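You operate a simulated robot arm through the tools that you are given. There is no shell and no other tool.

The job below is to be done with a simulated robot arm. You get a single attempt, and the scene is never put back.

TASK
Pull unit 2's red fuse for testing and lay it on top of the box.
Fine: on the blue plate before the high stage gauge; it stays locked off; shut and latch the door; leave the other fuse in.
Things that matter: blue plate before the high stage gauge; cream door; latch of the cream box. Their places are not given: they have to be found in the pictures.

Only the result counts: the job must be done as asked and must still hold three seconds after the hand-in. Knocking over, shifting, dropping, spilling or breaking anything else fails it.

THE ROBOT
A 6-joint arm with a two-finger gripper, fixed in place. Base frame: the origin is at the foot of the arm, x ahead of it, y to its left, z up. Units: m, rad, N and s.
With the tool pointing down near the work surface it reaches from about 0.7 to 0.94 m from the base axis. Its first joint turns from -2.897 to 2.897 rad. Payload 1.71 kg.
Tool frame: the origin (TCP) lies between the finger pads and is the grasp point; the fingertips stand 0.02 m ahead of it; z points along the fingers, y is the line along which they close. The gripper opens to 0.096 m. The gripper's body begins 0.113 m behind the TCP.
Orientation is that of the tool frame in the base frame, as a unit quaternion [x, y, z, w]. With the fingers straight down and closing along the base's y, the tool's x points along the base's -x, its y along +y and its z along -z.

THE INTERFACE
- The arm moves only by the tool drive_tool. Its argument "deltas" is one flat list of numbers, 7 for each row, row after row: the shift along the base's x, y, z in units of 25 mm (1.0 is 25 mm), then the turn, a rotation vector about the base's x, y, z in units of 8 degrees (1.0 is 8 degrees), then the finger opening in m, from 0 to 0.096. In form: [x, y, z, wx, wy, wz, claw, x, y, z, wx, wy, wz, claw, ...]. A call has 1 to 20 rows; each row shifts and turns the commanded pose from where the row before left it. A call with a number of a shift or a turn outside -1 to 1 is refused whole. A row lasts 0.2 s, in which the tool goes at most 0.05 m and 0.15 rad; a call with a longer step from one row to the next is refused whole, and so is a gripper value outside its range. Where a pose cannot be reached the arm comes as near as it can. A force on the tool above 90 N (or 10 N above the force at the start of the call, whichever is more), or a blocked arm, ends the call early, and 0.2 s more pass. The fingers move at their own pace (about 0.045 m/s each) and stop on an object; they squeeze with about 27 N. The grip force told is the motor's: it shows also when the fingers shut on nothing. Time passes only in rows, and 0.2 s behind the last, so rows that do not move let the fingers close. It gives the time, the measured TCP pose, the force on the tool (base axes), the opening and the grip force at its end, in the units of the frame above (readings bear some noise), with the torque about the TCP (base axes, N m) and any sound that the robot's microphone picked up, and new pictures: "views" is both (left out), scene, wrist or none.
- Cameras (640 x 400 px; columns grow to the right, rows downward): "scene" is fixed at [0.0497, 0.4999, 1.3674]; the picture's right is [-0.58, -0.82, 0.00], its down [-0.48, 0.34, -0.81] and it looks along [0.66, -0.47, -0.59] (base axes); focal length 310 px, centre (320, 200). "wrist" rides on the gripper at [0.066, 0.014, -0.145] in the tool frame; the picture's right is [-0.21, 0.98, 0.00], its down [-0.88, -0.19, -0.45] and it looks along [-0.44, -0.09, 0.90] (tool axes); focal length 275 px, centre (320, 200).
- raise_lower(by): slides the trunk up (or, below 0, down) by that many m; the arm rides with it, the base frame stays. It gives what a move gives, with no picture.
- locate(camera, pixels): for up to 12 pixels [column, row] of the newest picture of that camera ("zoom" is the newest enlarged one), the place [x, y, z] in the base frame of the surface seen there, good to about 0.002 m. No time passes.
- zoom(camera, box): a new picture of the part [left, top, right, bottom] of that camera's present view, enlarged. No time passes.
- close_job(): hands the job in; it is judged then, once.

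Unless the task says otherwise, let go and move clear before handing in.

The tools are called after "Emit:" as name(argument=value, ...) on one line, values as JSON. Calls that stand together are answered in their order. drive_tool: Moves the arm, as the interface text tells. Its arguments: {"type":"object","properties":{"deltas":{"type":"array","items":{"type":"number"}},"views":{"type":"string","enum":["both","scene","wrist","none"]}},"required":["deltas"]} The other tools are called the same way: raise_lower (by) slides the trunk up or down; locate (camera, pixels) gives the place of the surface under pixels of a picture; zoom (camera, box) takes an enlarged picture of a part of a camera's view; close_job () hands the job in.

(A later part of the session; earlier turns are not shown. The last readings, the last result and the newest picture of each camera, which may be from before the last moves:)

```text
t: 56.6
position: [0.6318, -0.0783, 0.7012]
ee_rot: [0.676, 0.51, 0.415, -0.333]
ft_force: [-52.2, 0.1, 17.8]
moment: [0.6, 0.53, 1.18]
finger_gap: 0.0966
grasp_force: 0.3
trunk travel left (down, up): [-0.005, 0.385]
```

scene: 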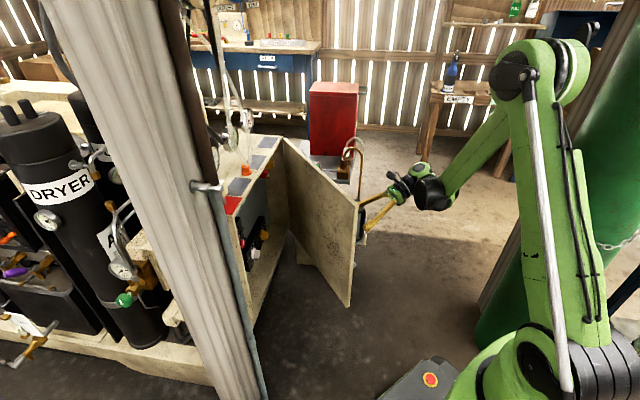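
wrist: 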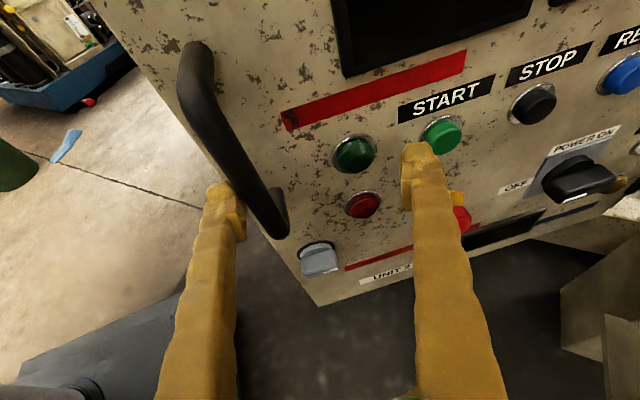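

Load fell to 52 N. Continuing the same way: more −x with a little more yaw.

Emit:
drive_tool(deltas=[-0.3, 0, 0, 0, 0, -0.4, 0.096, -0.4, 0, 0, 0, 0, -0.4, 0.096, -0.4, 0, 0, 0, 0, -0.4, 0.096, -0.3, 0, 0, 0, 0, 0, 0.096])

```text
t: 57.6
position: [0.6021, -0.0794, 0.6978]
ee_rot: [0.717, 0.45, 0.442, -0.296]
ft_force: [-0.5, 1.0, 0.5]
moment: [0.04, 0.02, -0.03]
finger_gap: 0.0959
grasp_force: 0.0
trunk travel left (down, up): [-0.005, 0.385]
```

scene: 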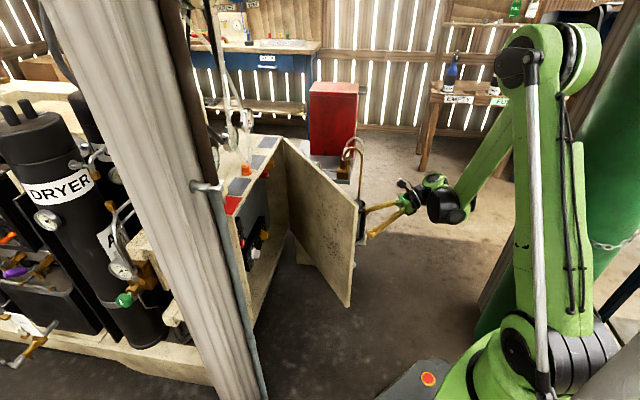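
wrist: 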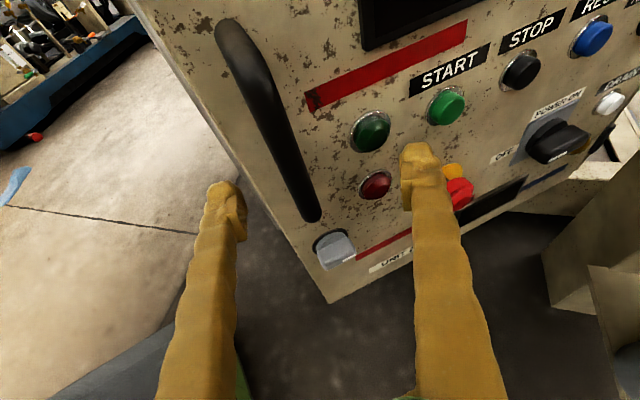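

Free of load now. Before moving on, I'll measure the parts seen inside the box from the scene camera.

Emit:
zoom(camera="scene", box=[225, 140, 300, 265])

Emit:
locate(camera="scene", pixels=[[264, 174], [270, 164], [242, 244], [264, 235], [256, 252], [290, 137], [363, 210], [352, 300], [285, 235], [262, 200], [250, 215], [268, 172]])

```text
3.20 times, centred on (262, 202) of scene
```

zoom: 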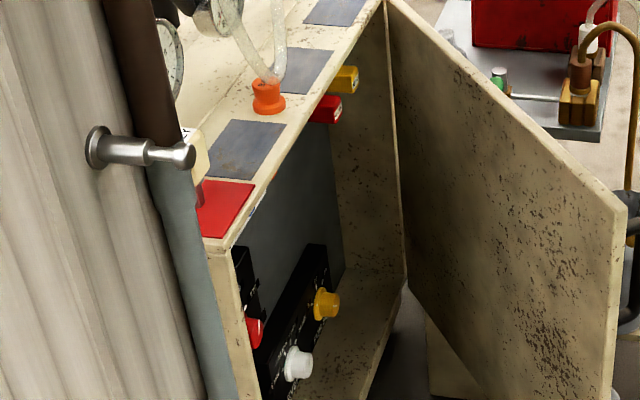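

```text
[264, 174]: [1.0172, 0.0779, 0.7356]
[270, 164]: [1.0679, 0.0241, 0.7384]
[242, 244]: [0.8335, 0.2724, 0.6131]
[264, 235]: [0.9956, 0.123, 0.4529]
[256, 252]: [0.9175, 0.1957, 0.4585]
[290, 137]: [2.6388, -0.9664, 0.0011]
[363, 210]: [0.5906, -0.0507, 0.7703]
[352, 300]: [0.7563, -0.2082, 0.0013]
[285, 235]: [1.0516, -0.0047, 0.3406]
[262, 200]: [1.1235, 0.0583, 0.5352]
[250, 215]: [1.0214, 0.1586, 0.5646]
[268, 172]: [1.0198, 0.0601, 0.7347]
```

Inside: upper red at (1.017,0.078,0.736), upper yellow at (1.068,0.024,0.738), a red piece at (0.834,0.272,0.613), and white and yellow lower down at z≈0.455. The door needs to be wider open for access to the right, so I'll regrip the handle with less yaw; first I'll measure the bar.

Emit:
locate(camera="wrist", pixels=[[265, 100], [280, 140], [295, 175], [310, 205], [288, 175], [300, 172], [225, 195], [420, 160], [372, 185]])

```text
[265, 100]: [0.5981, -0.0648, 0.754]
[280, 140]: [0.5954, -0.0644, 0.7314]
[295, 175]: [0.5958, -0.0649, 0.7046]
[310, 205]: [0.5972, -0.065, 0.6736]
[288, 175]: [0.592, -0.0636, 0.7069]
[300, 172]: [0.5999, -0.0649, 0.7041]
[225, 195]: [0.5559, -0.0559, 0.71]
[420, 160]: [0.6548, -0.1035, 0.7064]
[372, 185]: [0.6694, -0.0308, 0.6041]
```

The bar's centre is near (0.599,-0.058), door at about 39°. I'll move onto it and close.

Emit:
drive_tool(deltas=[-0.08, 0.45, 0, 0, 0, 0, 0.08, -0.04, 0.4, 0, 0, 0, 0, 0.05, 0, 0, 0, 0, 0, 0, 0.02, 0, 0, 0, 0, 0, 0, 0, 0, 0, 0, 0, 0, 0, 0, 0, 0, 0, 0, 0, 0, 0], views="wrist")

```text
t: 59.0
position: [0.5972, -0.0568, 0.6992]
ee_rot: [0.717, 0.451, 0.441, -0.297]
ft_force: [-31.7, 0.8, -4.6]
moment: [-0.12, -0.47, 0.0]
finger_gap: 0.0117
grasp_force: 27.4
trunk travel left (down, up): [-0.005, 0.385]
```

wrist: 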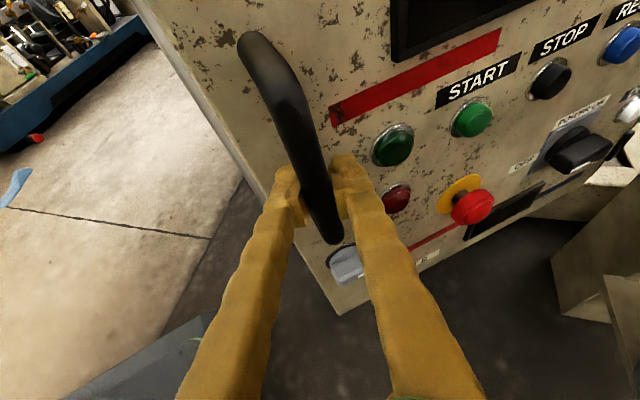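

Gripped. Pulling along the arc while yawing back slightly, first half.

Emit:
drive_tool(deltas=[-0.05, -0.713, 0, 0, 0, -0.2, 0, 0.011, -0.713, 0, 0, 0, -0.2, 0, 0.059, -0.676, 0, 0, 0, -0.2, 0, 0.059, -0.676, 0, 0, 0, -0.2, 0, 0.106, -0.672, 0, 0, 0, -0.2, 0, 0.106, -0.672, 0, 0, 0, -0.2, 0])

```text
t: 60.4
position: [0.6068, -0.1583, 0.6995]
ee_rot: [0.752, 0.388, 0.466, -0.259]
ft_force: [42.5, 7.8, 13.7]
moment: [-0.15, -0.78, 0.17]
finger_gap: 0.0114
grasp_force: 35.1
trunk travel left (down, up): [-0.005, 0.385]
```

scene: 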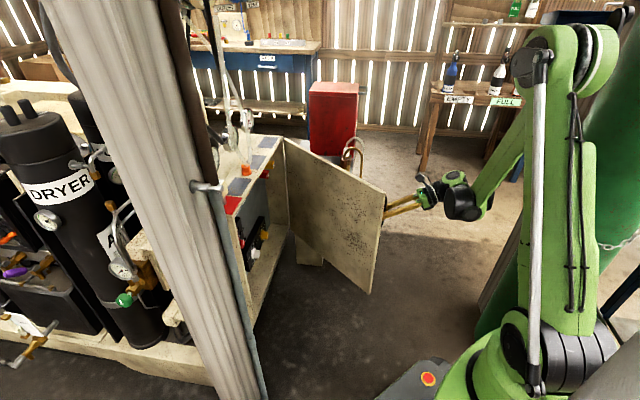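
wrist: 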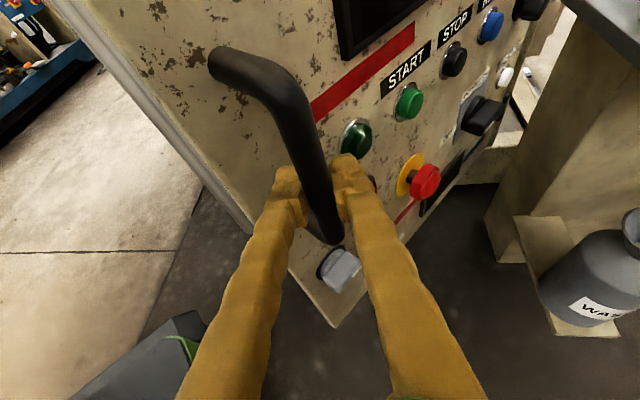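

Working smoothly; a slight outward load of 42 N, so I'll bias toward the hinge and continue to about 60°.

Emit:
drive_tool(deltas=[0.28, -0.662, 0, 0, 0, -0.2, 0, 0.153, -0.662, 0, 0, 0, -0.2, 0, 0.198, -0.651, 0, 0, 0, -0.2, 0, 0.198, -0.651, 0, 0, 0, -0.2, 0, 0.243, -0.634, 0, 0, 0, -0.2, 0, 0.243, -0.634, 0, 0, 0, -0.2, 0])

```text
t: 61.8
position: [0.6388, -0.2561, 0.6986]
ee_rot: [0.782, 0.324, 0.485, -0.219]
ft_force: [7.4, 4.0, 7.8]
moment: [-0.16, -0.8, 0.06]
finger_gap: 0.0116
grasp_force: 34.7
trunk travel left (down, up): [-0.005, 0.385]
```

scene: 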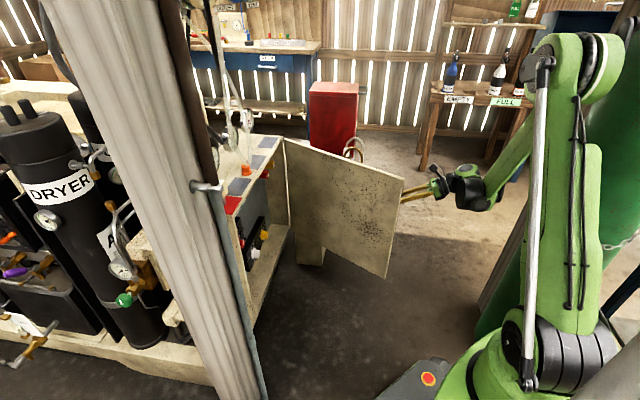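
wrist: 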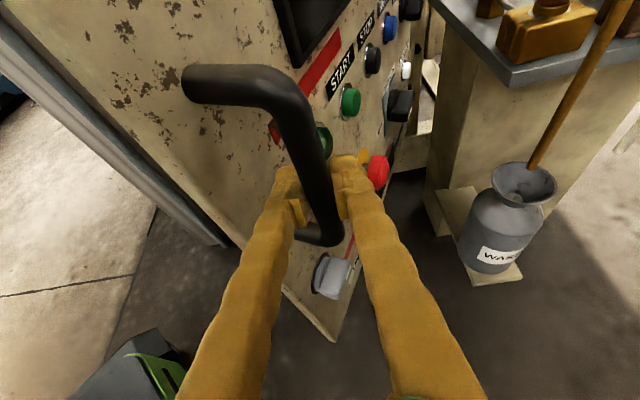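

The door is open about 63°. I'll open the fingers slightly (the left one is near the panel), back off the handle, and rise clear.

Emit:
drive_tool(deltas=[0, 0, 0, 0, 0, 0, 0.03, 0, 0, 0, 0, 0, 0, 0.03, -0.4, -0.4, 0.2, 0, 0, 0, 0.03, -0.5, -0.5, 0.3, 0, 0, 0, 0.03, -0.5, -0.5, 0.3, 0, 0, 0, 0.03, 0, 0, 0.9, 0, 0, 0, 0.03, 0, 0, 1, 0, 0, 0, 0.03, 0, 0, 1, 0, 0, 0, 0.03, 0, 0, 1, 0, 0, 0, 0.03, 0, 0, 1, 0, 0, 0, 0.03, 0, 0, 1, 0, 0, 0, 0.03, 0, 0, 1, 0, 0, 0, 0.03, 0, 0, 1, 0, 0, 0, 0.03])

```text
t: 64.6
position: [0.6009, -0.2926, 0.9176]
ee_rot: [0.782, 0.324, 0.485, -0.22]
ft_force: [-0.2, 0.1, 0.1]
moment: [0.03, 0.01, 0.04]
finger_gap: 0.0302
grasp_force: 0.1
trunk travel left (down, up): [-0.005, 0.385]
```

scene: 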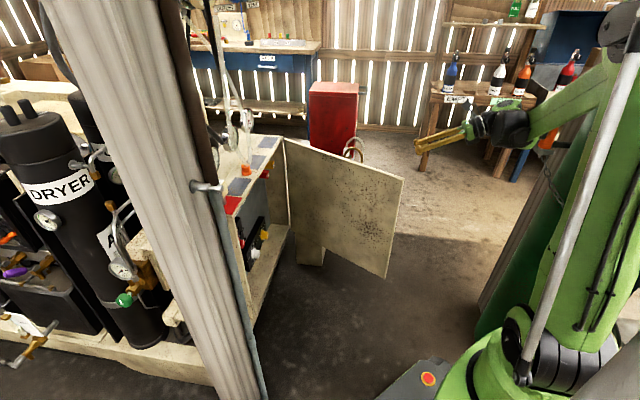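
wrist: 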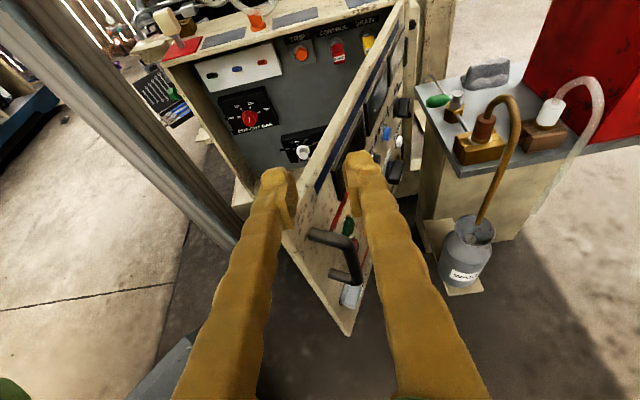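

Inside I see labels along the top, "TRIP / CONTROL / DRAIN", over an orange, a red (338,55) and a yellow (368,45) piece. I'll zoom.

Emit:
zoom(camera="wrist", box=[180, 0, 420, 170])

Emit:
zoom(camera="wrist", box=[280, 10, 400, 90])

Emit:
locate(camera="wrist", pixels=[[338, 55], [337, 45], [340, 62], [368, 45], [302, 55], [340, 30], [300, 90], [405, 10], [345, 320], [255, 120]])

```text
2.35 times, centred on (300, 85) of wrist
```

zoom: 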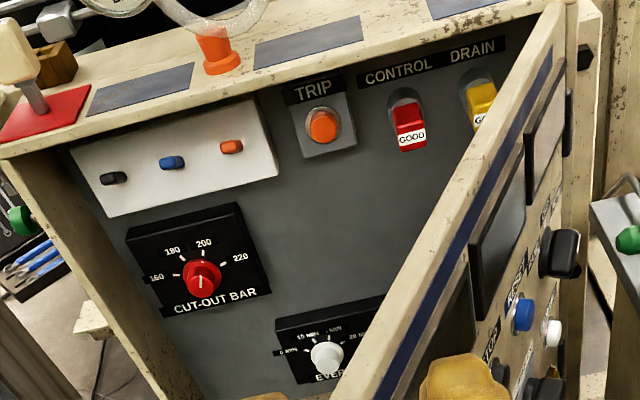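

```text
5.00 times, centred on (340, 50) of wrist
```

zoom: 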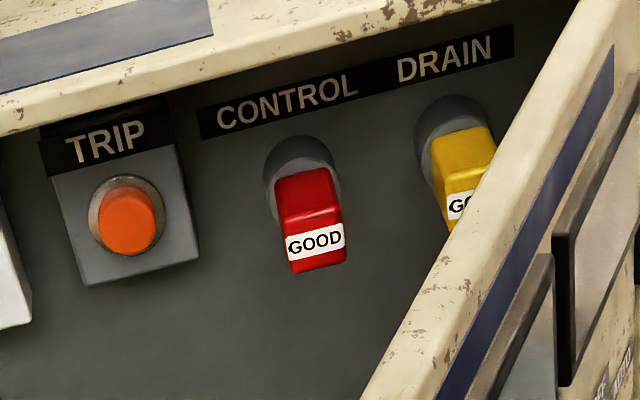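

```text
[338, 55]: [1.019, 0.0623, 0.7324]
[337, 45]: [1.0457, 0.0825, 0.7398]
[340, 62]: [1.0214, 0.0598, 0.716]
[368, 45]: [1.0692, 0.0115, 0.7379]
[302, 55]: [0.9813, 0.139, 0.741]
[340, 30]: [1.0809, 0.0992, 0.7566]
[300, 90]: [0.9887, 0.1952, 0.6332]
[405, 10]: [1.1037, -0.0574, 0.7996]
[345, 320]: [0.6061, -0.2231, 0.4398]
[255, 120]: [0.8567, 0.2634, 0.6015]
```

The red fuse marked "CONTROL" is at about (1.02,0.062,0.73), with the yellow "DRAIN" fuse to its right. I'll move over the door's top edge toward it, pitched 35°, for a close look.

Emit:
drive_tool(deltas=[0.3, 0.3, 0.6, -0.4, 0.4, 0, 0.03, 0.6, 0.6, 0, -0.4, 0.4, 0, 0.03, 0.95, 0.95, 0, 0, 0, 0, 0.03, 0.95, 0.95, 0, 0, 0, 0, 0.03, 0.95, 0.95, 0, 0, 0, 0, 0.03, 0.95, 0.95, 0, 0, 0, 0, 0.03, 0.95, 0.95, 0, 0, 0, 0, 0.03, 0.95, 0.95, 0, 0, 0, 0, 0.03, 0.95, 0.95, 0, 0, 0, 0, 0.03, 0.95, 0.95, 0, 0, 0, 0, 0.03])

Emit:
zoom(camera="wrist", box=[240, 60, 480, 220])

```text
t: 66.8
position: [0.8175, -0.0815, 0.9335]
ee_rot: [0.819, 0.338, 0.422, -0.193]
ft_force: [-0.5, 0.5, -1.1]
moment: [0.03, -0.01, -0.01]
finger_gap: 0.0299
grasp_force: 0.1
trunk travel left (down, up): [-0.005, 0.385]
```

scene: 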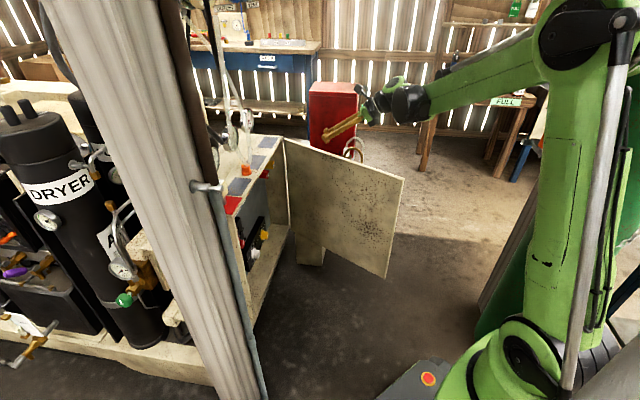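
wrist: 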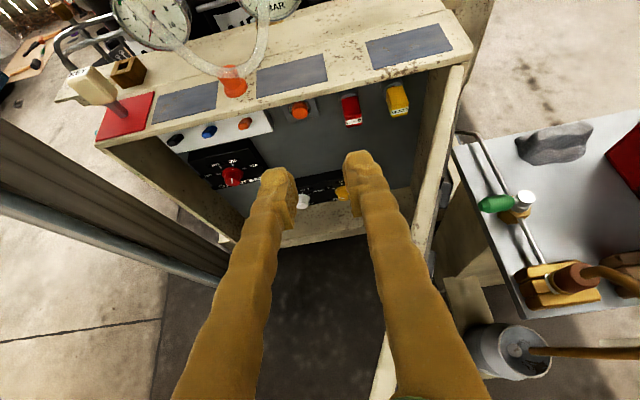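

```text
2.50 times, centred on (360, 140) of wrist
```

zoom: 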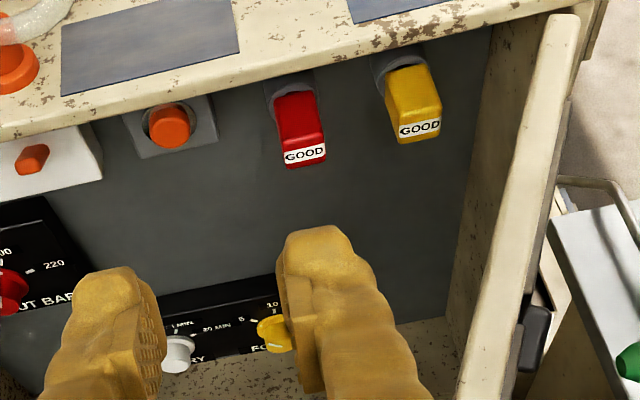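

Clear view of both fuses. I'll measure the red fuse's faces from the zoomed picture.

Emit:
locate(camera="zoom", pixels=[[284, 105], [312, 100], [285, 140], [318, 135], [300, 118], [305, 156], [289, 163], [323, 155], [415, 85], [396, 120], [420, 130], [300, 200]])

Emit:
zoom(camera="wrist", box=[325, 80, 425, 145])

```text
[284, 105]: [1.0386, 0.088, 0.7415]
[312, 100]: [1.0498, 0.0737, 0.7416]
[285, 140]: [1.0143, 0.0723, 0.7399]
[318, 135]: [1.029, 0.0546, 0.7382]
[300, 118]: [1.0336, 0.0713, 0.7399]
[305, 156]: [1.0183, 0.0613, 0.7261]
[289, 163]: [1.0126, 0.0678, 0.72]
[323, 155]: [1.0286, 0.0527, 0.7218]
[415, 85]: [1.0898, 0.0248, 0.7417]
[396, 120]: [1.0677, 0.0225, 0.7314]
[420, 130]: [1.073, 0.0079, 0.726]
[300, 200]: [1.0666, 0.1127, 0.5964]
```

```text
6.15 times, centred on (375, 112) of wrist
```

zoom: 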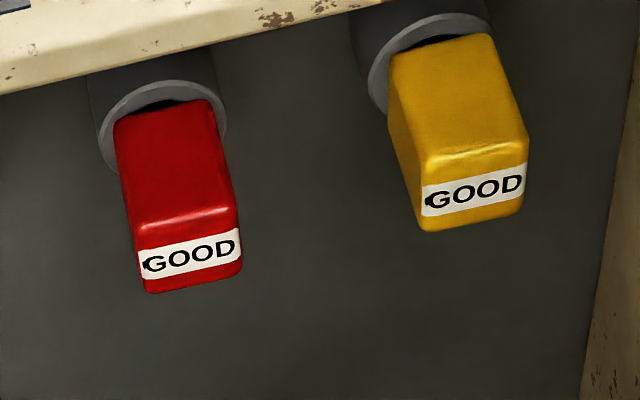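

The red fuse spans s 0.667–0.691, z≈0.714–0.7405, its front 0.763 out, going into a grey socket at 0.797. I'll go to a pre-grasp position directly before it.

Emit:
drive_tool(deltas=[0.78, 0.477, -0.6, 0, 0, -0.3, 0.046, 0.78, 0.477, -0.7, 0, 0, 0, 0.046, 0.78, 0.477, -0.75, 0, 0, 0, 0.046, 0.78, 0.477, -0.75, 0, 0, 0, 0.046, 0.78, 0.477, -0.75, 0, 0, 0, 0.046, 0.78, 0.477, -0.75, 0, 0, 0, 0.046, 0.78, 0.477, -0.75, 0, 0, 0, 0.046, 0.78, 0.477, -0.75, 0, 0, 0, 0.046])

Emit:
zoom(camera="wrist", box=[240, 60, 400, 200])

```text
t: 68.6
position: [0.9706, 0.0176, 0.7832]
ee_rot: [0.826, 0.321, 0.425, -0.184]
ft_force: [-0.2, 0.2, 0.1]
moment: [-0.04, 0.0, -0.05]
finger_gap: 0.0463
grasp_force: 0.0
trunk travel left (down, up): [-0.005, 0.385]
```

scene: 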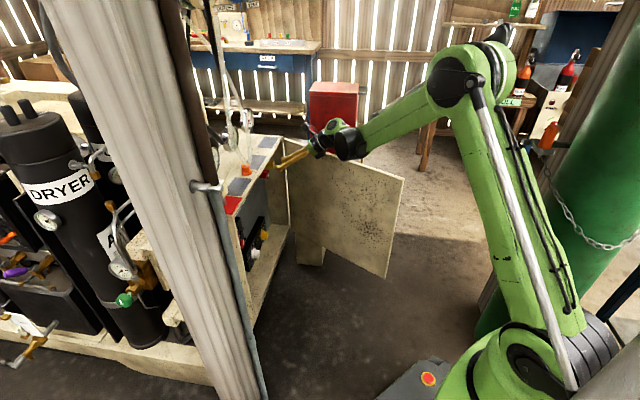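
wrist: 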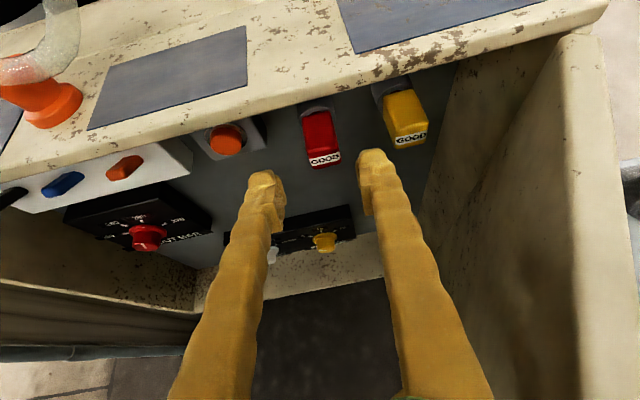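

```text
2.86 times, centred on (320, 130) of wrist
```

zoom: 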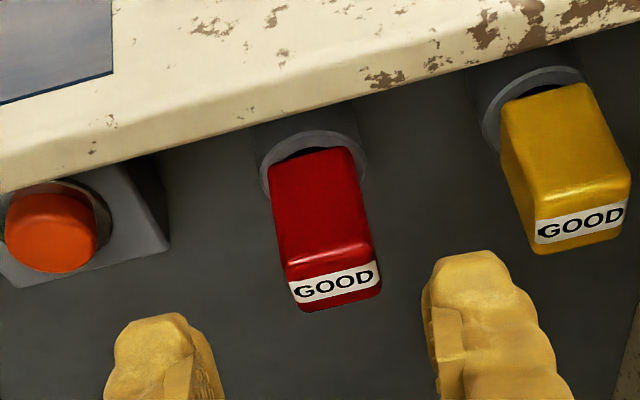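

Good alignment in front of the fuse. I'll refine the measurements from this closer view.

Emit:
locate(camera="zoom", pixels=[[275, 190], [358, 175], [285, 250], [370, 240], [335, 285], [298, 303], [375, 285], [320, 210], [350, 300], [270, 150], [505, 150], [465, 270]])

```text
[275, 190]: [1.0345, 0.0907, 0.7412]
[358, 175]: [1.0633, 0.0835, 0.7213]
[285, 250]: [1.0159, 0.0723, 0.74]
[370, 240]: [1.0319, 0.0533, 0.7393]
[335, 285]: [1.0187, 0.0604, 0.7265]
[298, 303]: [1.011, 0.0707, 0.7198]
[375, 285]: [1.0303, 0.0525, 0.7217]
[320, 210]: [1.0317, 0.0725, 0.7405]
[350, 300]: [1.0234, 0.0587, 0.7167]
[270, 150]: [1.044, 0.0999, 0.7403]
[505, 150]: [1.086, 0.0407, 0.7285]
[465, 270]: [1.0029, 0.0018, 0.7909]
```

Fuse centre is s 0.679. Advancing onto it.

Emit:
drive_tool(deltas=[0.6, 0.44, -0.48, 0, 0, 0, 0.046, 0.55, 0.48, -0.48, 0, 0, 0, 0.046, 0.53, 0.5, -0.48, 0, 0, 0, 0.046, 0.53, 0.5, -0.48, 0, 0, 0, 0.046, 0, 0, 0, 0, 0, 0, 0.046], views="wrist")

Emit:
zoom(camera="wrist", box=[240, 60, 400, 220])

```text
t: 69.8
position: [1.0258, 0.0651, 0.7354]
ee_rot: [0.826, 0.321, 0.425, -0.184]
ft_force: [0.4, -0.4, 0.6]
moment: [-0.03, 0.0, 0.0]
finger_gap: 0.0459
grasp_force: 0.0
trunk travel left (down, up): [-0.005, 0.385]
```

wrist: 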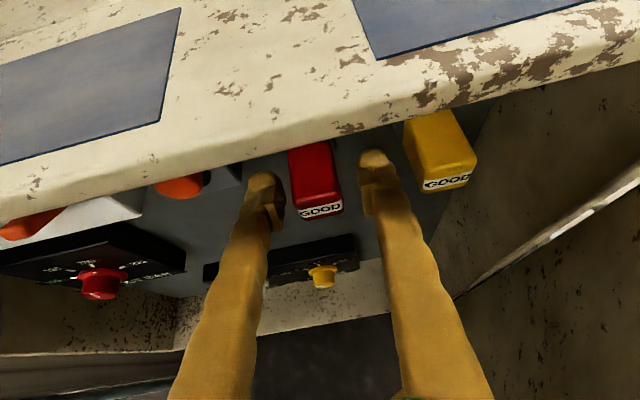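

```text
2.50 times, centred on (320, 140) of wrist
```

zoom: 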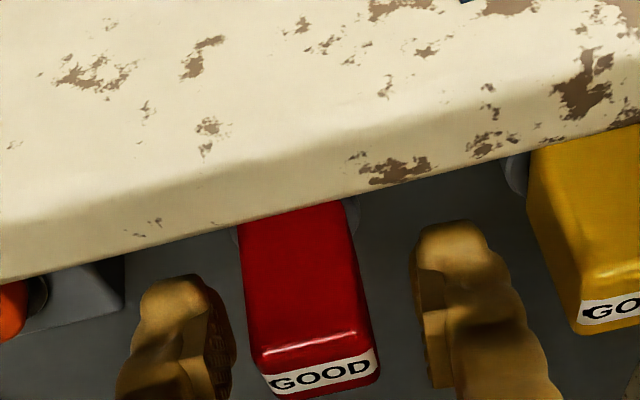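

The fuse is between the fingers at (316,180), clear of the yellow. Closing.

Emit:
drive_tool(deltas=[0, 0, 0, 0, 0, 0, 0.03, 0, 0, 0, 0, 0, 0, 0.015, 0, 0, 0, 0, 0, 0, 0, 0, 0, 0, 0, 0, 0, 0, 0, 0, 0, 0, 0, 0, 0], views="wrist")

```text
t: 71.0
position: [1.0245, 0.0658, 0.7355]
ee_rot: [0.826, 0.323, 0.425, -0.185]
ft_force: [-29.9, 17.1, -6.2]
moment: [-0.13, 0.12, 0.56]
finger_gap: 0.0271
grasp_force: 26.6
trunk travel left (down, up): [-0.005, 0.385]
```

wrist: 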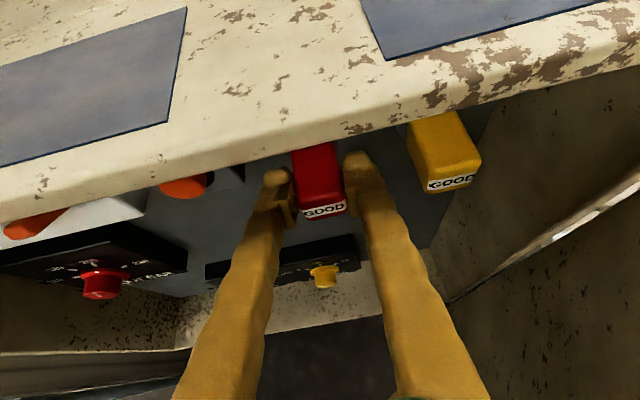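

Gripped (gap 27 mm) with some side load to the left. I'll ease left, then pull straight out.

Emit:
drive_tool(deltas=[-0.05, 0.05, 0, 0, 0, 0, 0, 0, 0, 0, 0, 0, 0, 0], views="none")

Emit:
drive_tool(deltas=[-0.1, -0.1, 0, 0, 0, 0, 0, -0.2, -0.2, 0, 0, 0, 0, 0, -0.2, -0.2, 0, 0, 0, 0, 0, -0.2, -0.2, 0, 0, 0, 0, 0], views="wrist")

```text
t: 71.6
position: [1.024, 0.0664, 0.7358]
ee_rot: [0.826, 0.321, 0.425, -0.184]
ft_force: [-21.0, 22.5, -8.8]
moment: [-0.08, 0.02, 0.46]
finger_gap: 0.0265
grasp_force: 26.9
trunk travel left (down, up): [-0.005, 0.385]
```

```text
t: 72.6
position: [1.0071, 0.0462, 0.7361]
ee_rot: [0.826, 0.321, 0.425, -0.184]
ft_force: [-0.1, -0.2, 0.1]
moment: [-0.01, -0.02, -0.01]
finger_gap: 0.0265
grasp_force: 27.3
trunk travel left (down, up): [-0.005, 0.385]
```

wrist: 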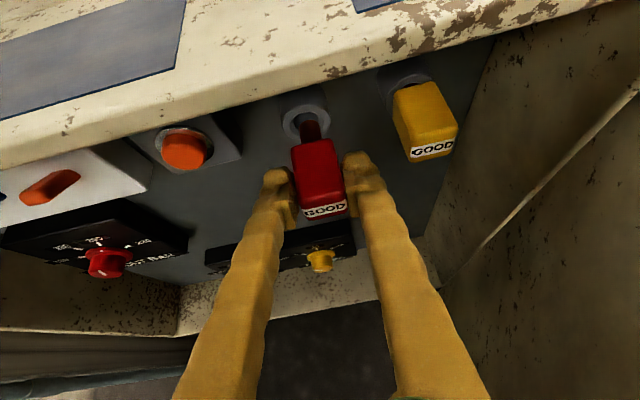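

The fuse came with the fingers; its stem shows at (308,132). Pulling further straight out.

Emit:
drive_tool(deltas=[-0.5, -0.5, 0, 0, 0, 0, 0, -0.5, -0.5, 0, 0, 0, 0, 0, -0.5, -0.5, 0, 0, 0, 0, 0, -0.5, -0.5, 0, 0, 0, 0, 0, -0.3, -0.3, 0, 0, 0, 0, 0])

Emit:
zoom(camera="wrist", box=[220, 60, 420, 240])

```text
t: 73.8
position: [0.95, -0.0105, 0.7369]
ee_rot: [0.826, 0.321, 0.425, -0.184]
ft_force: [0.5, 0.6, -0.3]
moment: [-0.01, -0.01, 0.02]
finger_gap: 0.027
grasp_force: 27.1
trunk travel left (down, up): [-0.005, 0.385]
```

scene: 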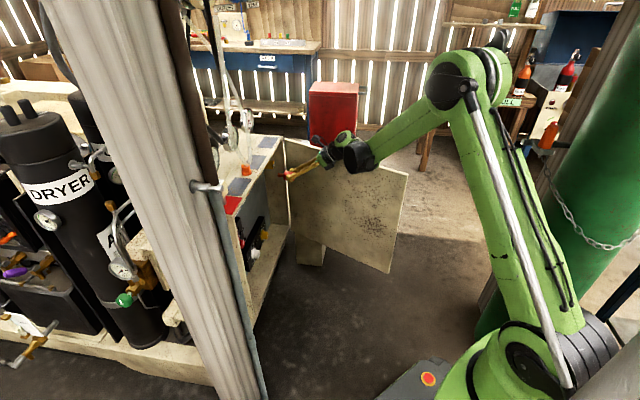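
wrist: 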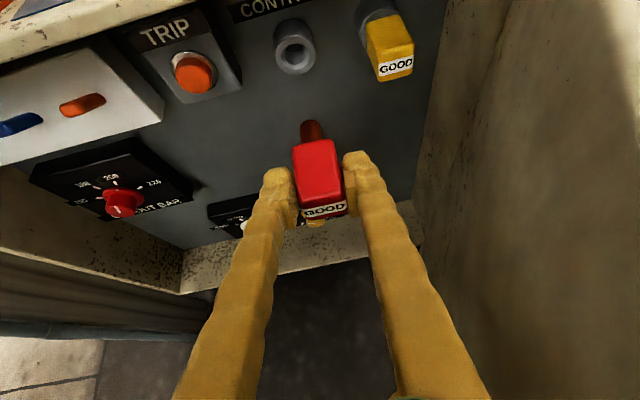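

```text
2.22 times, centred on (320, 150) of wrist
```

zoom: 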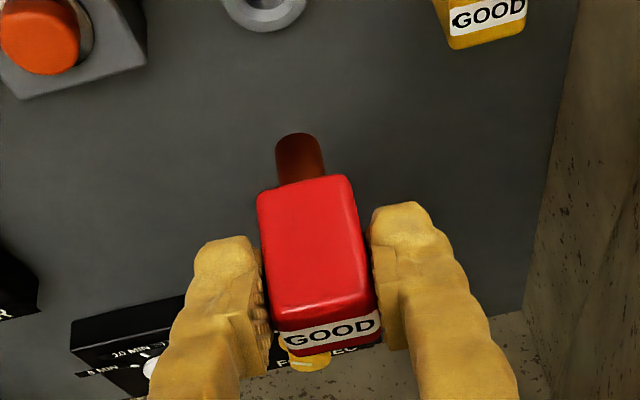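

The red fuse is fully out with a short stem at (311,130), and the yellow one stays in. I'll shift left off the door, back off, and rise above the box top.

Emit:
drive_tool(deltas=[-0.5, 0.3, 0.2, 0, 0, 0, 0, -0.5, 0.1, 0.4, 0, 0, 0, 0, -0.4, -0.4, 0.8, 0, 0, 0, 0, -0.3, -0.3, 1, 0, 0, 0, 0, -0.2, -0.2, 1, 0, 0, 0, 0, 0, 0, 1, 0, 0, 0, 0, 0, 0, 1, 0, 0, 0, 0, 0, 0, 1, 0, 0, 0, 0, 0, 0, 0.6, 0, 0, 0, 0])

```text
t: 75.8
position: [0.9041, -0.0234, 0.9108]
ee_rot: [0.826, 0.321, 0.425, -0.184]
ft_force: [0.2, 0.1, -0.9]
moment: [0.04, 0.02, 0.02]
finger_gap: 0.0264
grasp_force: 26.9
trunk travel left (down, up): [-0.005, 0.385]
```

scene: 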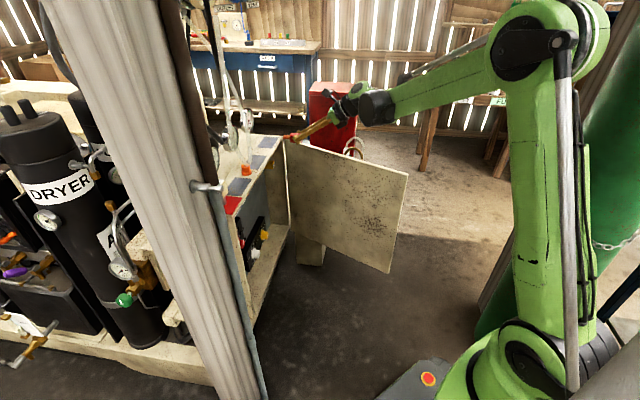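
wrist: 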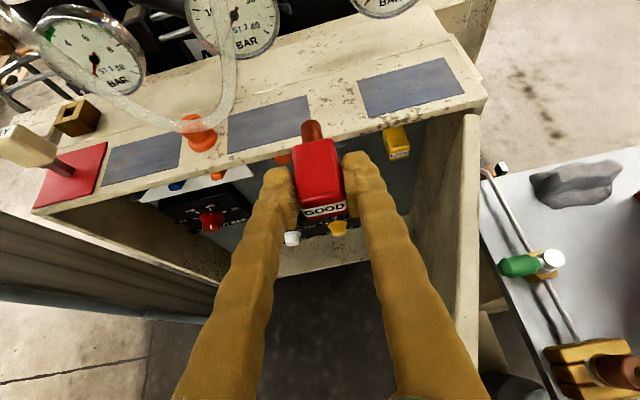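

Now clear above the front. I'll re-measure the right-hand plate's corners at (358,82), (445,58), (463,92), (372,116), and the fuse's own ends.

Emit:
locate(camera="wrist", pixels=[[361, 82], [444, 60], [461, 92], [374, 114], [410, 87], [386, 5], [318, 160], [325, 208], [312, 132], [480, 95], [315, 215]])

```text
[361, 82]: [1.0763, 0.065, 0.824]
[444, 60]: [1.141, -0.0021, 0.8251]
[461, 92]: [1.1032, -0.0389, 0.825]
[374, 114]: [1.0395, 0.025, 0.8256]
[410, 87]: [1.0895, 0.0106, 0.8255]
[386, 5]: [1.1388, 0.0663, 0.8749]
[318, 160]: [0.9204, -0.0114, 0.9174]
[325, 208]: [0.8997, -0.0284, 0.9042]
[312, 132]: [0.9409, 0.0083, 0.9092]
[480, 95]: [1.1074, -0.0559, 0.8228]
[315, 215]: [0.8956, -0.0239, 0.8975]
```

Plate centre is (1.090,0.012,0.825). Moving above it.

Emit:
drive_tool(deltas=[0.99, 0.134, 0, 0, 0, 0, 0, 0.99, 0.134, 0, 0, 0, 0, 0, 0.99, 0.134, 0, 0, 0, 0, 0, 0.99, 0.134, 0, 0, 0, 0, 0, 0.99, 0.134, -0.2, 0, 0, 0, 0, 0.99, 0.134, -0.3, 0, 0, 0, 0, 0.99, 0.134, -0.4, 0, 0, 0, 0])

Emit:
zoom(camera="wrist", box=[220, 60, 420, 240])

```text
t: 77.4
position: [1.0738, 0.0019, 0.8908]
ee_rot: [0.826, 0.321, 0.426, -0.184]
ft_force: [-0.9, -0.6, 0.4]
moment: [-0.08, -0.02, -0.04]
finger_gap: 0.0268
grasp_force: 26.6
trunk travel left (down, up): [-0.005, 0.385]
```

scene: 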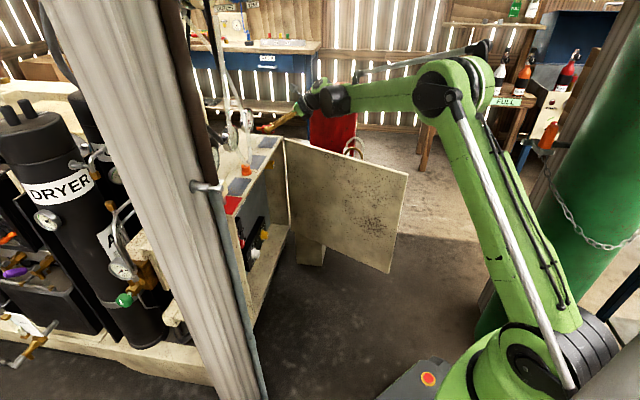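
wrist: 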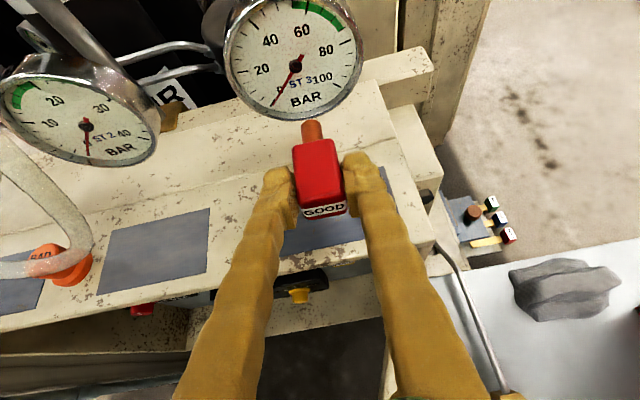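

```text
2.22 times, centred on (320, 150) of wrist
```

zoom: 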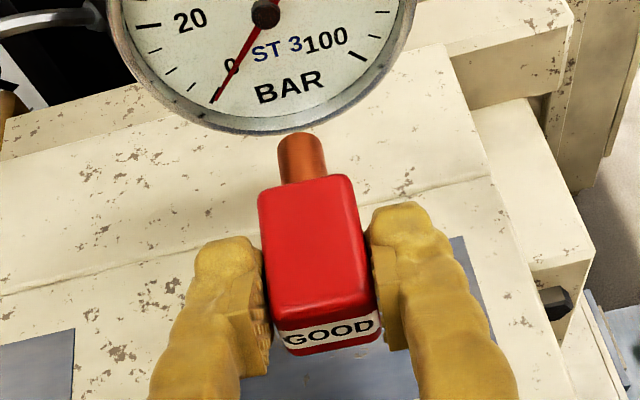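

The fuse is above the plate in front of the ST 3 gauge, stem clear of the dial. I'll lower most of the way.

Emit:
drive_tool(deltas=[0.1, -0.06, -0.5, 0, 0, 0, 0, 0.06, -0.04, -0.5, 0, 0, 0, 0, 0, 0, -0.4, 0, 0, 0, 0, 0, 0, -0.1, 0, 0, 0, 0, 0, 0, 0, 0, 0, 0, 0], views="wrist")

Emit:
zoom(camera="wrist", box=[220, 60, 420, 260])

```text
t: 78.6
position: [1.0802, -0.0009, 0.8525]
ee_rot: [0.826, 0.321, 0.425, -0.184]
ft_force: [-0.1, -0.6, -0.8]
moment: [-0.01, 0.03, -0.02]
finger_gap: 0.0264
grasp_force: 27.0
trunk travel left (down, up): [-0.005, 0.385]
```

wrist: 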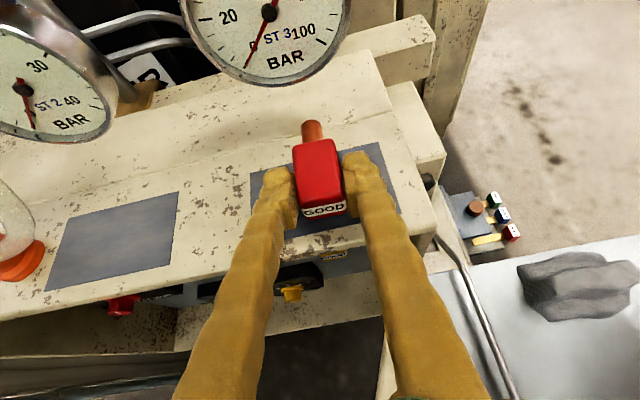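

```text
2.00 times, centred on (320, 160) of wrist
```

zoom: 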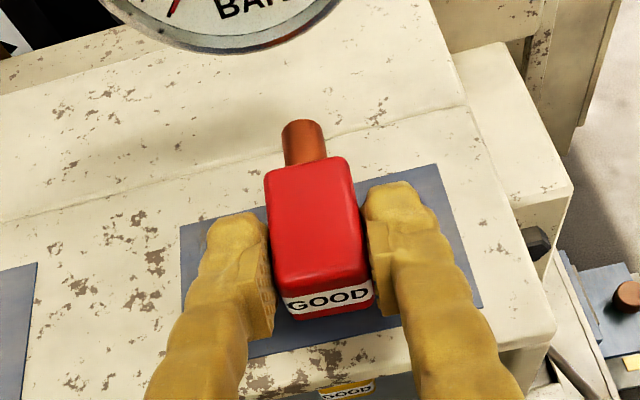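

The fuse hovers over the plate. I'll lower in small steps, shifting 2 mm toward the front, and watch the vertical force.

Emit:
drive_tool(deltas=[-0.05, -0.05, -0.1, 0, 0, 0, 0, 0, 0, -0.06, 0, 0, 0, 0, 0, 0, 0, 0, 0, 0, 0], views="none")

```text
t: 79.4
position: [1.0793, -0.0032, 0.8479]
ee_rot: [0.826, 0.32, 0.425, -0.184]
ft_force: [0.3, 0.4, -0.4]
moment: [0.01, 0.07, -0.02]
finger_gap: 0.0263
grasp_force: 27.1
trunk travel left (down, up): [-0.005, 0.385]
```

Emit:
drive_tool(deltas=[0, 0, -0.06, 0, 0, 0, 0, 0, 0, 0, 0, 0, 0, 0], views="none")

```text
t: 80.0
position: [1.0781, -0.0041, 0.8481]
ee_rot: [0.826, 0.321, 0.425, -0.184]
ft_force: [3.4, 1.9, 10.2]
moment: [0.04, -0.29, 0.06]
finger_gap: 0.0267
grasp_force: 26.7
trunk travel left (down, up): [-0.005, 0.385]
```

Contact (about 10 N up) at z 0.848. Releasing.

Emit:
drive_tool(deltas=[0, 0, 0, 0, 0, 0, 0.035, 0, 0, 0, 0, 0, 0, 0.05, 0, 0, 0, 0, 0, 0, 0.05], views="wrist")

Emit:
zoom(camera="wrist", box=[220, 60, 420, 260])

```text
t: 80.8
position: [1.0779, -0.0027, 0.8481]
ee_rot: [0.827, 0.321, 0.424, -0.184]
ft_force: [0.0, 0.5, 0.5]
moment: [0.02, -0.02, -0.01]
finger_gap: 0.0498
grasp_force: 0.0
trunk travel left (down, up): [-0.005, 0.385]
```

wrist: 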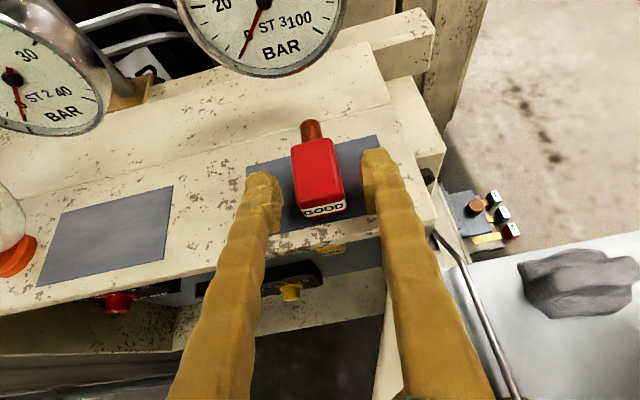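

```text
2.00 times, centred on (320, 160) of wrist
```

zoom: 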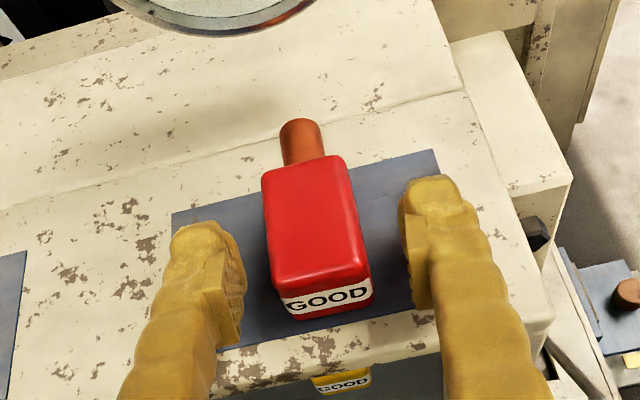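

Released; the fuse rests on the plate. I'll check its extents against the plate.

Emit:
locate(camera="zoom", pixels=[[300, 128], [305, 152], [285, 285], [365, 280], [325, 300], [300, 315], [272, 180], [345, 165], [180, 220], [435, 160], [260, 330], [310, 220]])

```text
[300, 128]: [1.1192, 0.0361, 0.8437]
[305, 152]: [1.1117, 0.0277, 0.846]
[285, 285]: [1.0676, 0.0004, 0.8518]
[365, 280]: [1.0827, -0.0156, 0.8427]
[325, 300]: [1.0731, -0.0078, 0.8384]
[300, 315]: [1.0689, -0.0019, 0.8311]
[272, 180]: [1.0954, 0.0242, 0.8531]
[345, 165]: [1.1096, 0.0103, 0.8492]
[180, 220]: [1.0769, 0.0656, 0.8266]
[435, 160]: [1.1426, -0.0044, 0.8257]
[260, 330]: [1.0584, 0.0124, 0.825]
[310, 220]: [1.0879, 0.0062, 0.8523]
```

The fuse body is on the plate (from 0.753 to about 0.79, stem to 0.817 in depth), top at z 0.852. I'll retreat back and up, then travel back over the door to its front.

Emit:
drive_tool(deltas=[-0.4, -0.4, 0.5, 0, 0, 0, 0.05, -0.6, -0.6, 0.7, 0, 0, 0, 0.05, -0.6, -0.6, 0.7, 0, 0, 0, 0.05, -0.6, -0.6, 0.7, 0, 0, 0, 0.05, -0.6, -0.6, 0.6, 0, 0, 0, 0.05])

Emit:
drive_tool(deltas=[-0.95, -0.5, 0, 0, 0, 0, 0.05, -0.95, -0.5, 0, 0, 0, 0, 0.05, -0.95, -0.5, 0, 0, 0, 0, 0.05, -0.95, -0.5, 0, 0, 0, 0, 0.05, -0.95, -0.5, 0, 0, 0, 0, 0.05, -0.95, -0.5, 0, 0, 0, 0, 0.05, -0.95, -0.5, 0, 0, 0, 0, 0.05, -0.95, -0.5, 0, 0, 0, 0, 0.05, -0.95, -0.5, 0, 0, 0, 0, 0.05, -0.95, -0.5, 0, 0, 0, 0, 0.05, -0.95, -0.5, 0, 0, 0, 0, 0.05, -0.95, -0.5, 0, 0, 0, 0, 0.05, -0.95, -0.5, 0, 0, 0, 0, 0.05, -0.95, -0.5, 0, 0, 0, 0, 0.05, -0.95, -0.5, 0, 0, 0, 0, 0.05, -0.95, -0.5, 0, 0, 0, 0, 0.05])

```text
t: 82.0
position: [1.0111, -0.0759, 0.9258]
ee_rot: [0.826, 0.321, 0.425, -0.184]
ft_force: [-0.3, 0.4, -0.2]
moment: [-0.01, 0.01, 0.0]
finger_gap: 0.05
grasp_force: 0.0
trunk travel left (down, up): [-0.005, 0.385]
```

scene: 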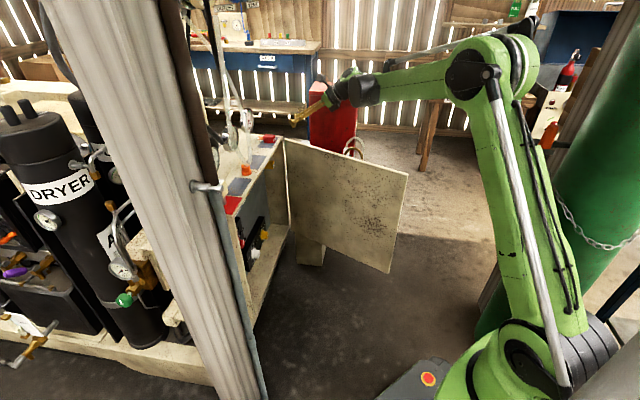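
wrist: 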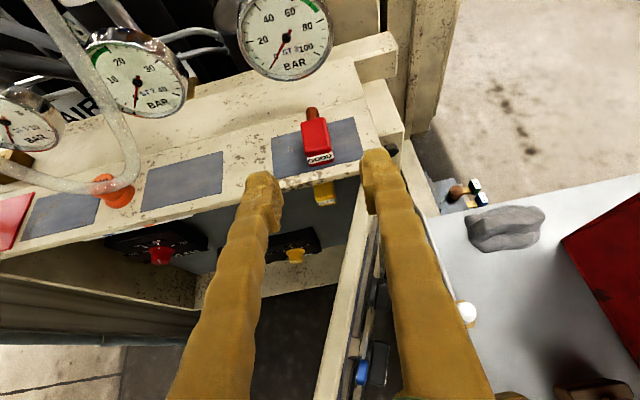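

```text
t: 85.4
position: [0.631, -0.2728, 0.9242]
ee_rot: [0.826, 0.32, 0.426, -0.184]
ft_force: [0.1, 0.0, -0.5]
moment: [-0.02, 0.02, -0.01]
finger_gap: 0.05
grasp_force: 0.0
trunk travel left (down, up): [-0.005, 0.385]
```

scene: 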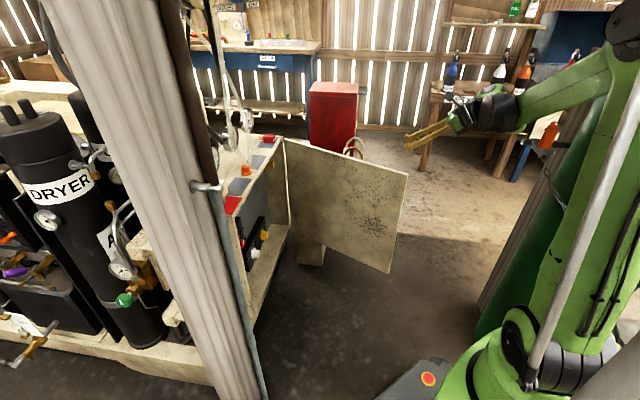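
wrist: 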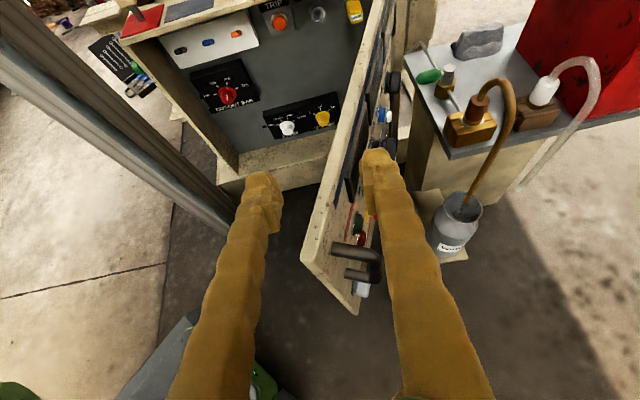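

The fuse lies on the right plate. The handle is visible at (365,262); I'll measure it and the door edge.

Emit:
locate(camera="wrist", pixels=[[375, 255], [376, 268], [350, 250], [360, 272], [305, 255], [390, 5], [345, 170], [355, 310], [363, 290]])

Emit:
zoom(camera="wrist", box=[290, 180, 450, 330])

```text
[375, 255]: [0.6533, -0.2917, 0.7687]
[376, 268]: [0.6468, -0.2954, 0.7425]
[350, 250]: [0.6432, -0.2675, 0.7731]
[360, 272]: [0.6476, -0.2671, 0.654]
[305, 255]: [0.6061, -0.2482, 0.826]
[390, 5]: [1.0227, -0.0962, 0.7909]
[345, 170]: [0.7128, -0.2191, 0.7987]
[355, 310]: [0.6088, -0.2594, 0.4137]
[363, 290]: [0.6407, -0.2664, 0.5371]
```

```text
2.67 times, centred on (370, 255) of wrist
```

zoom: 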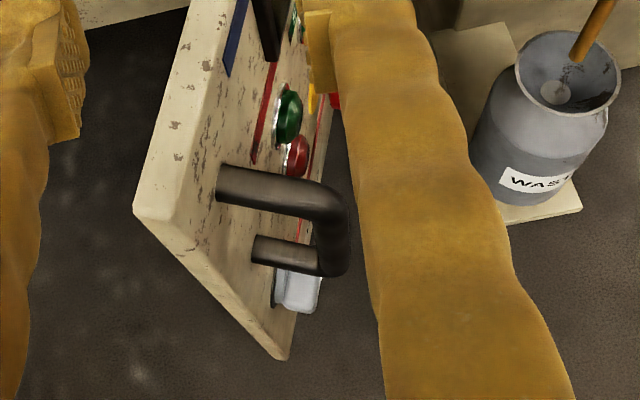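

The bar centre is about (0.646,-0.290), door at 67°. I'll go down in front of it with the fingers 30 mm apart.

Emit:
drive_tool(deltas=[-0.41, -0.764, 0, 0, 0, 0, 0.03, -0.41, -0.764, 0, 0, 0, 0, 0.03, -0.41, -0.764, 0, 0, 0, 0, 0.03, -0.41, -0.764, 0, 0, 0, 0, 0.03, 0, 0, -0.97, 0, 0, 0, 0.03, 0, 0, -0.97, 0, 0, 0, 0.03, 0, 0, -0.97, 0, 0, 0, 0.03, 0, 0, -0.97, 0, 0, 0, 0.03, 0, 0, -0.97, 0, 0, 0, 0.03, 0, 0, -0.97, 0, 0, 0, 0.03, 0, 0, -0.97, 0, 0, 0, 0.03, 0, 0, -0.97, 0, 0, 0, 0.03, 0, 0, -0.97, 0, 0, 0, 0.03])

Emit:
zoom(camera="wrist", box=[220, 60, 420, 220])

```text
t: 88.2
position: [0.5893, -0.349, 0.7105]
ee_rot: [0.827, 0.321, 0.424, -0.184]
ft_force: [-0.5, -0.6, -0.1]
moment: [-0.05, -0.01, -0.05]
finger_gap: 0.03
grasp_force: 0.1
trunk travel left (down, up): [-0.005, 0.385]
```

scene: 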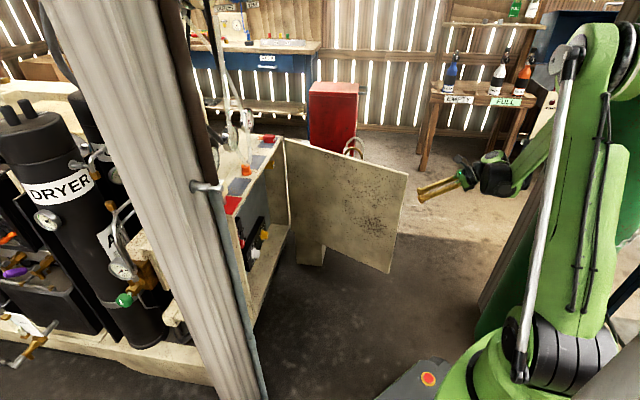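
wrist: 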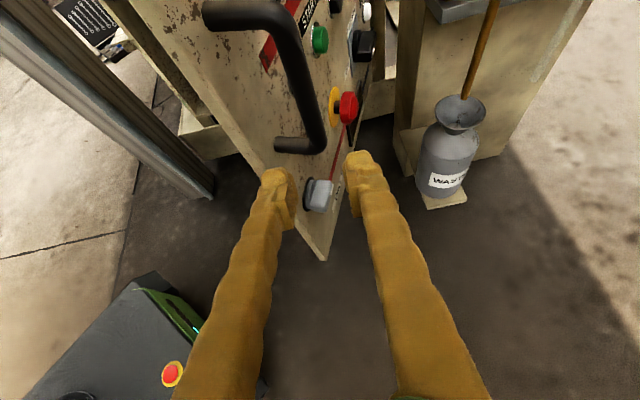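

```text
2.50 times, centred on (320, 140) of wrist
```

zoom: 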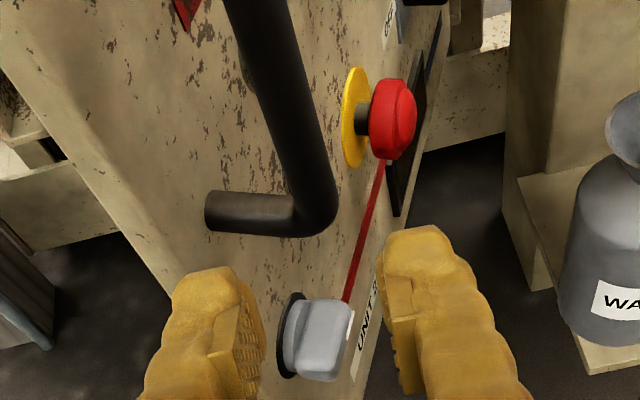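

Emit:
locate(camera="wrist", pixels=[[300, 60], [306, 85], [312, 110], [316, 130], [320, 145], [308, 112], [316, 108], [275, 175], [360, 160]])

```text
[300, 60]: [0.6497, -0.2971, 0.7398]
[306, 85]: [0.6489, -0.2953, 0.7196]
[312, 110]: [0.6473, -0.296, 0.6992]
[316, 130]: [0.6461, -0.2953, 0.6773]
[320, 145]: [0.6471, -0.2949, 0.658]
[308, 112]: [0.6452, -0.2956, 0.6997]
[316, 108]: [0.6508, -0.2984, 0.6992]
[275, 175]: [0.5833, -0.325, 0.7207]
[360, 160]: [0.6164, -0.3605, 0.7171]
```

The bar centre is s 0.668, d 0.256. Moving onto it and closing.

Emit:
drive_tool(deltas=[0.8, 0.42, -0.05, 0, 0, 0, 0.03, 0.62, 0.6, -0.05, 0, 0, 0, 0.03, 0.6, 0.62, -0.05, 0, 0, 0, 0.03, 0.58, 0.62, -0.05, 0, 0, 0, 0.03, 0, 0, 0, 0, 0, 0, 0.03], views="wrist")

```text
t: 89.4
position: [0.6529, -0.2935, 0.7063]
ee_rot: [0.826, 0.321, 0.425, -0.184]
ft_force: [0.3, -0.8, 0.2]
moment: [0.0, -0.02, 0.01]
finger_gap: 0.0298
grasp_force: 0.0
trunk travel left (down, up): [-0.005, 0.385]
```

wrist: 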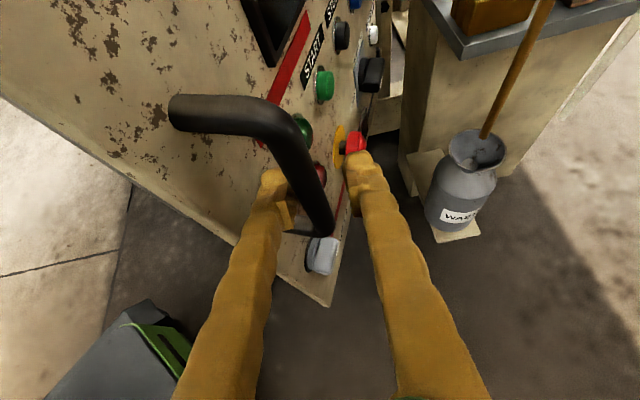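

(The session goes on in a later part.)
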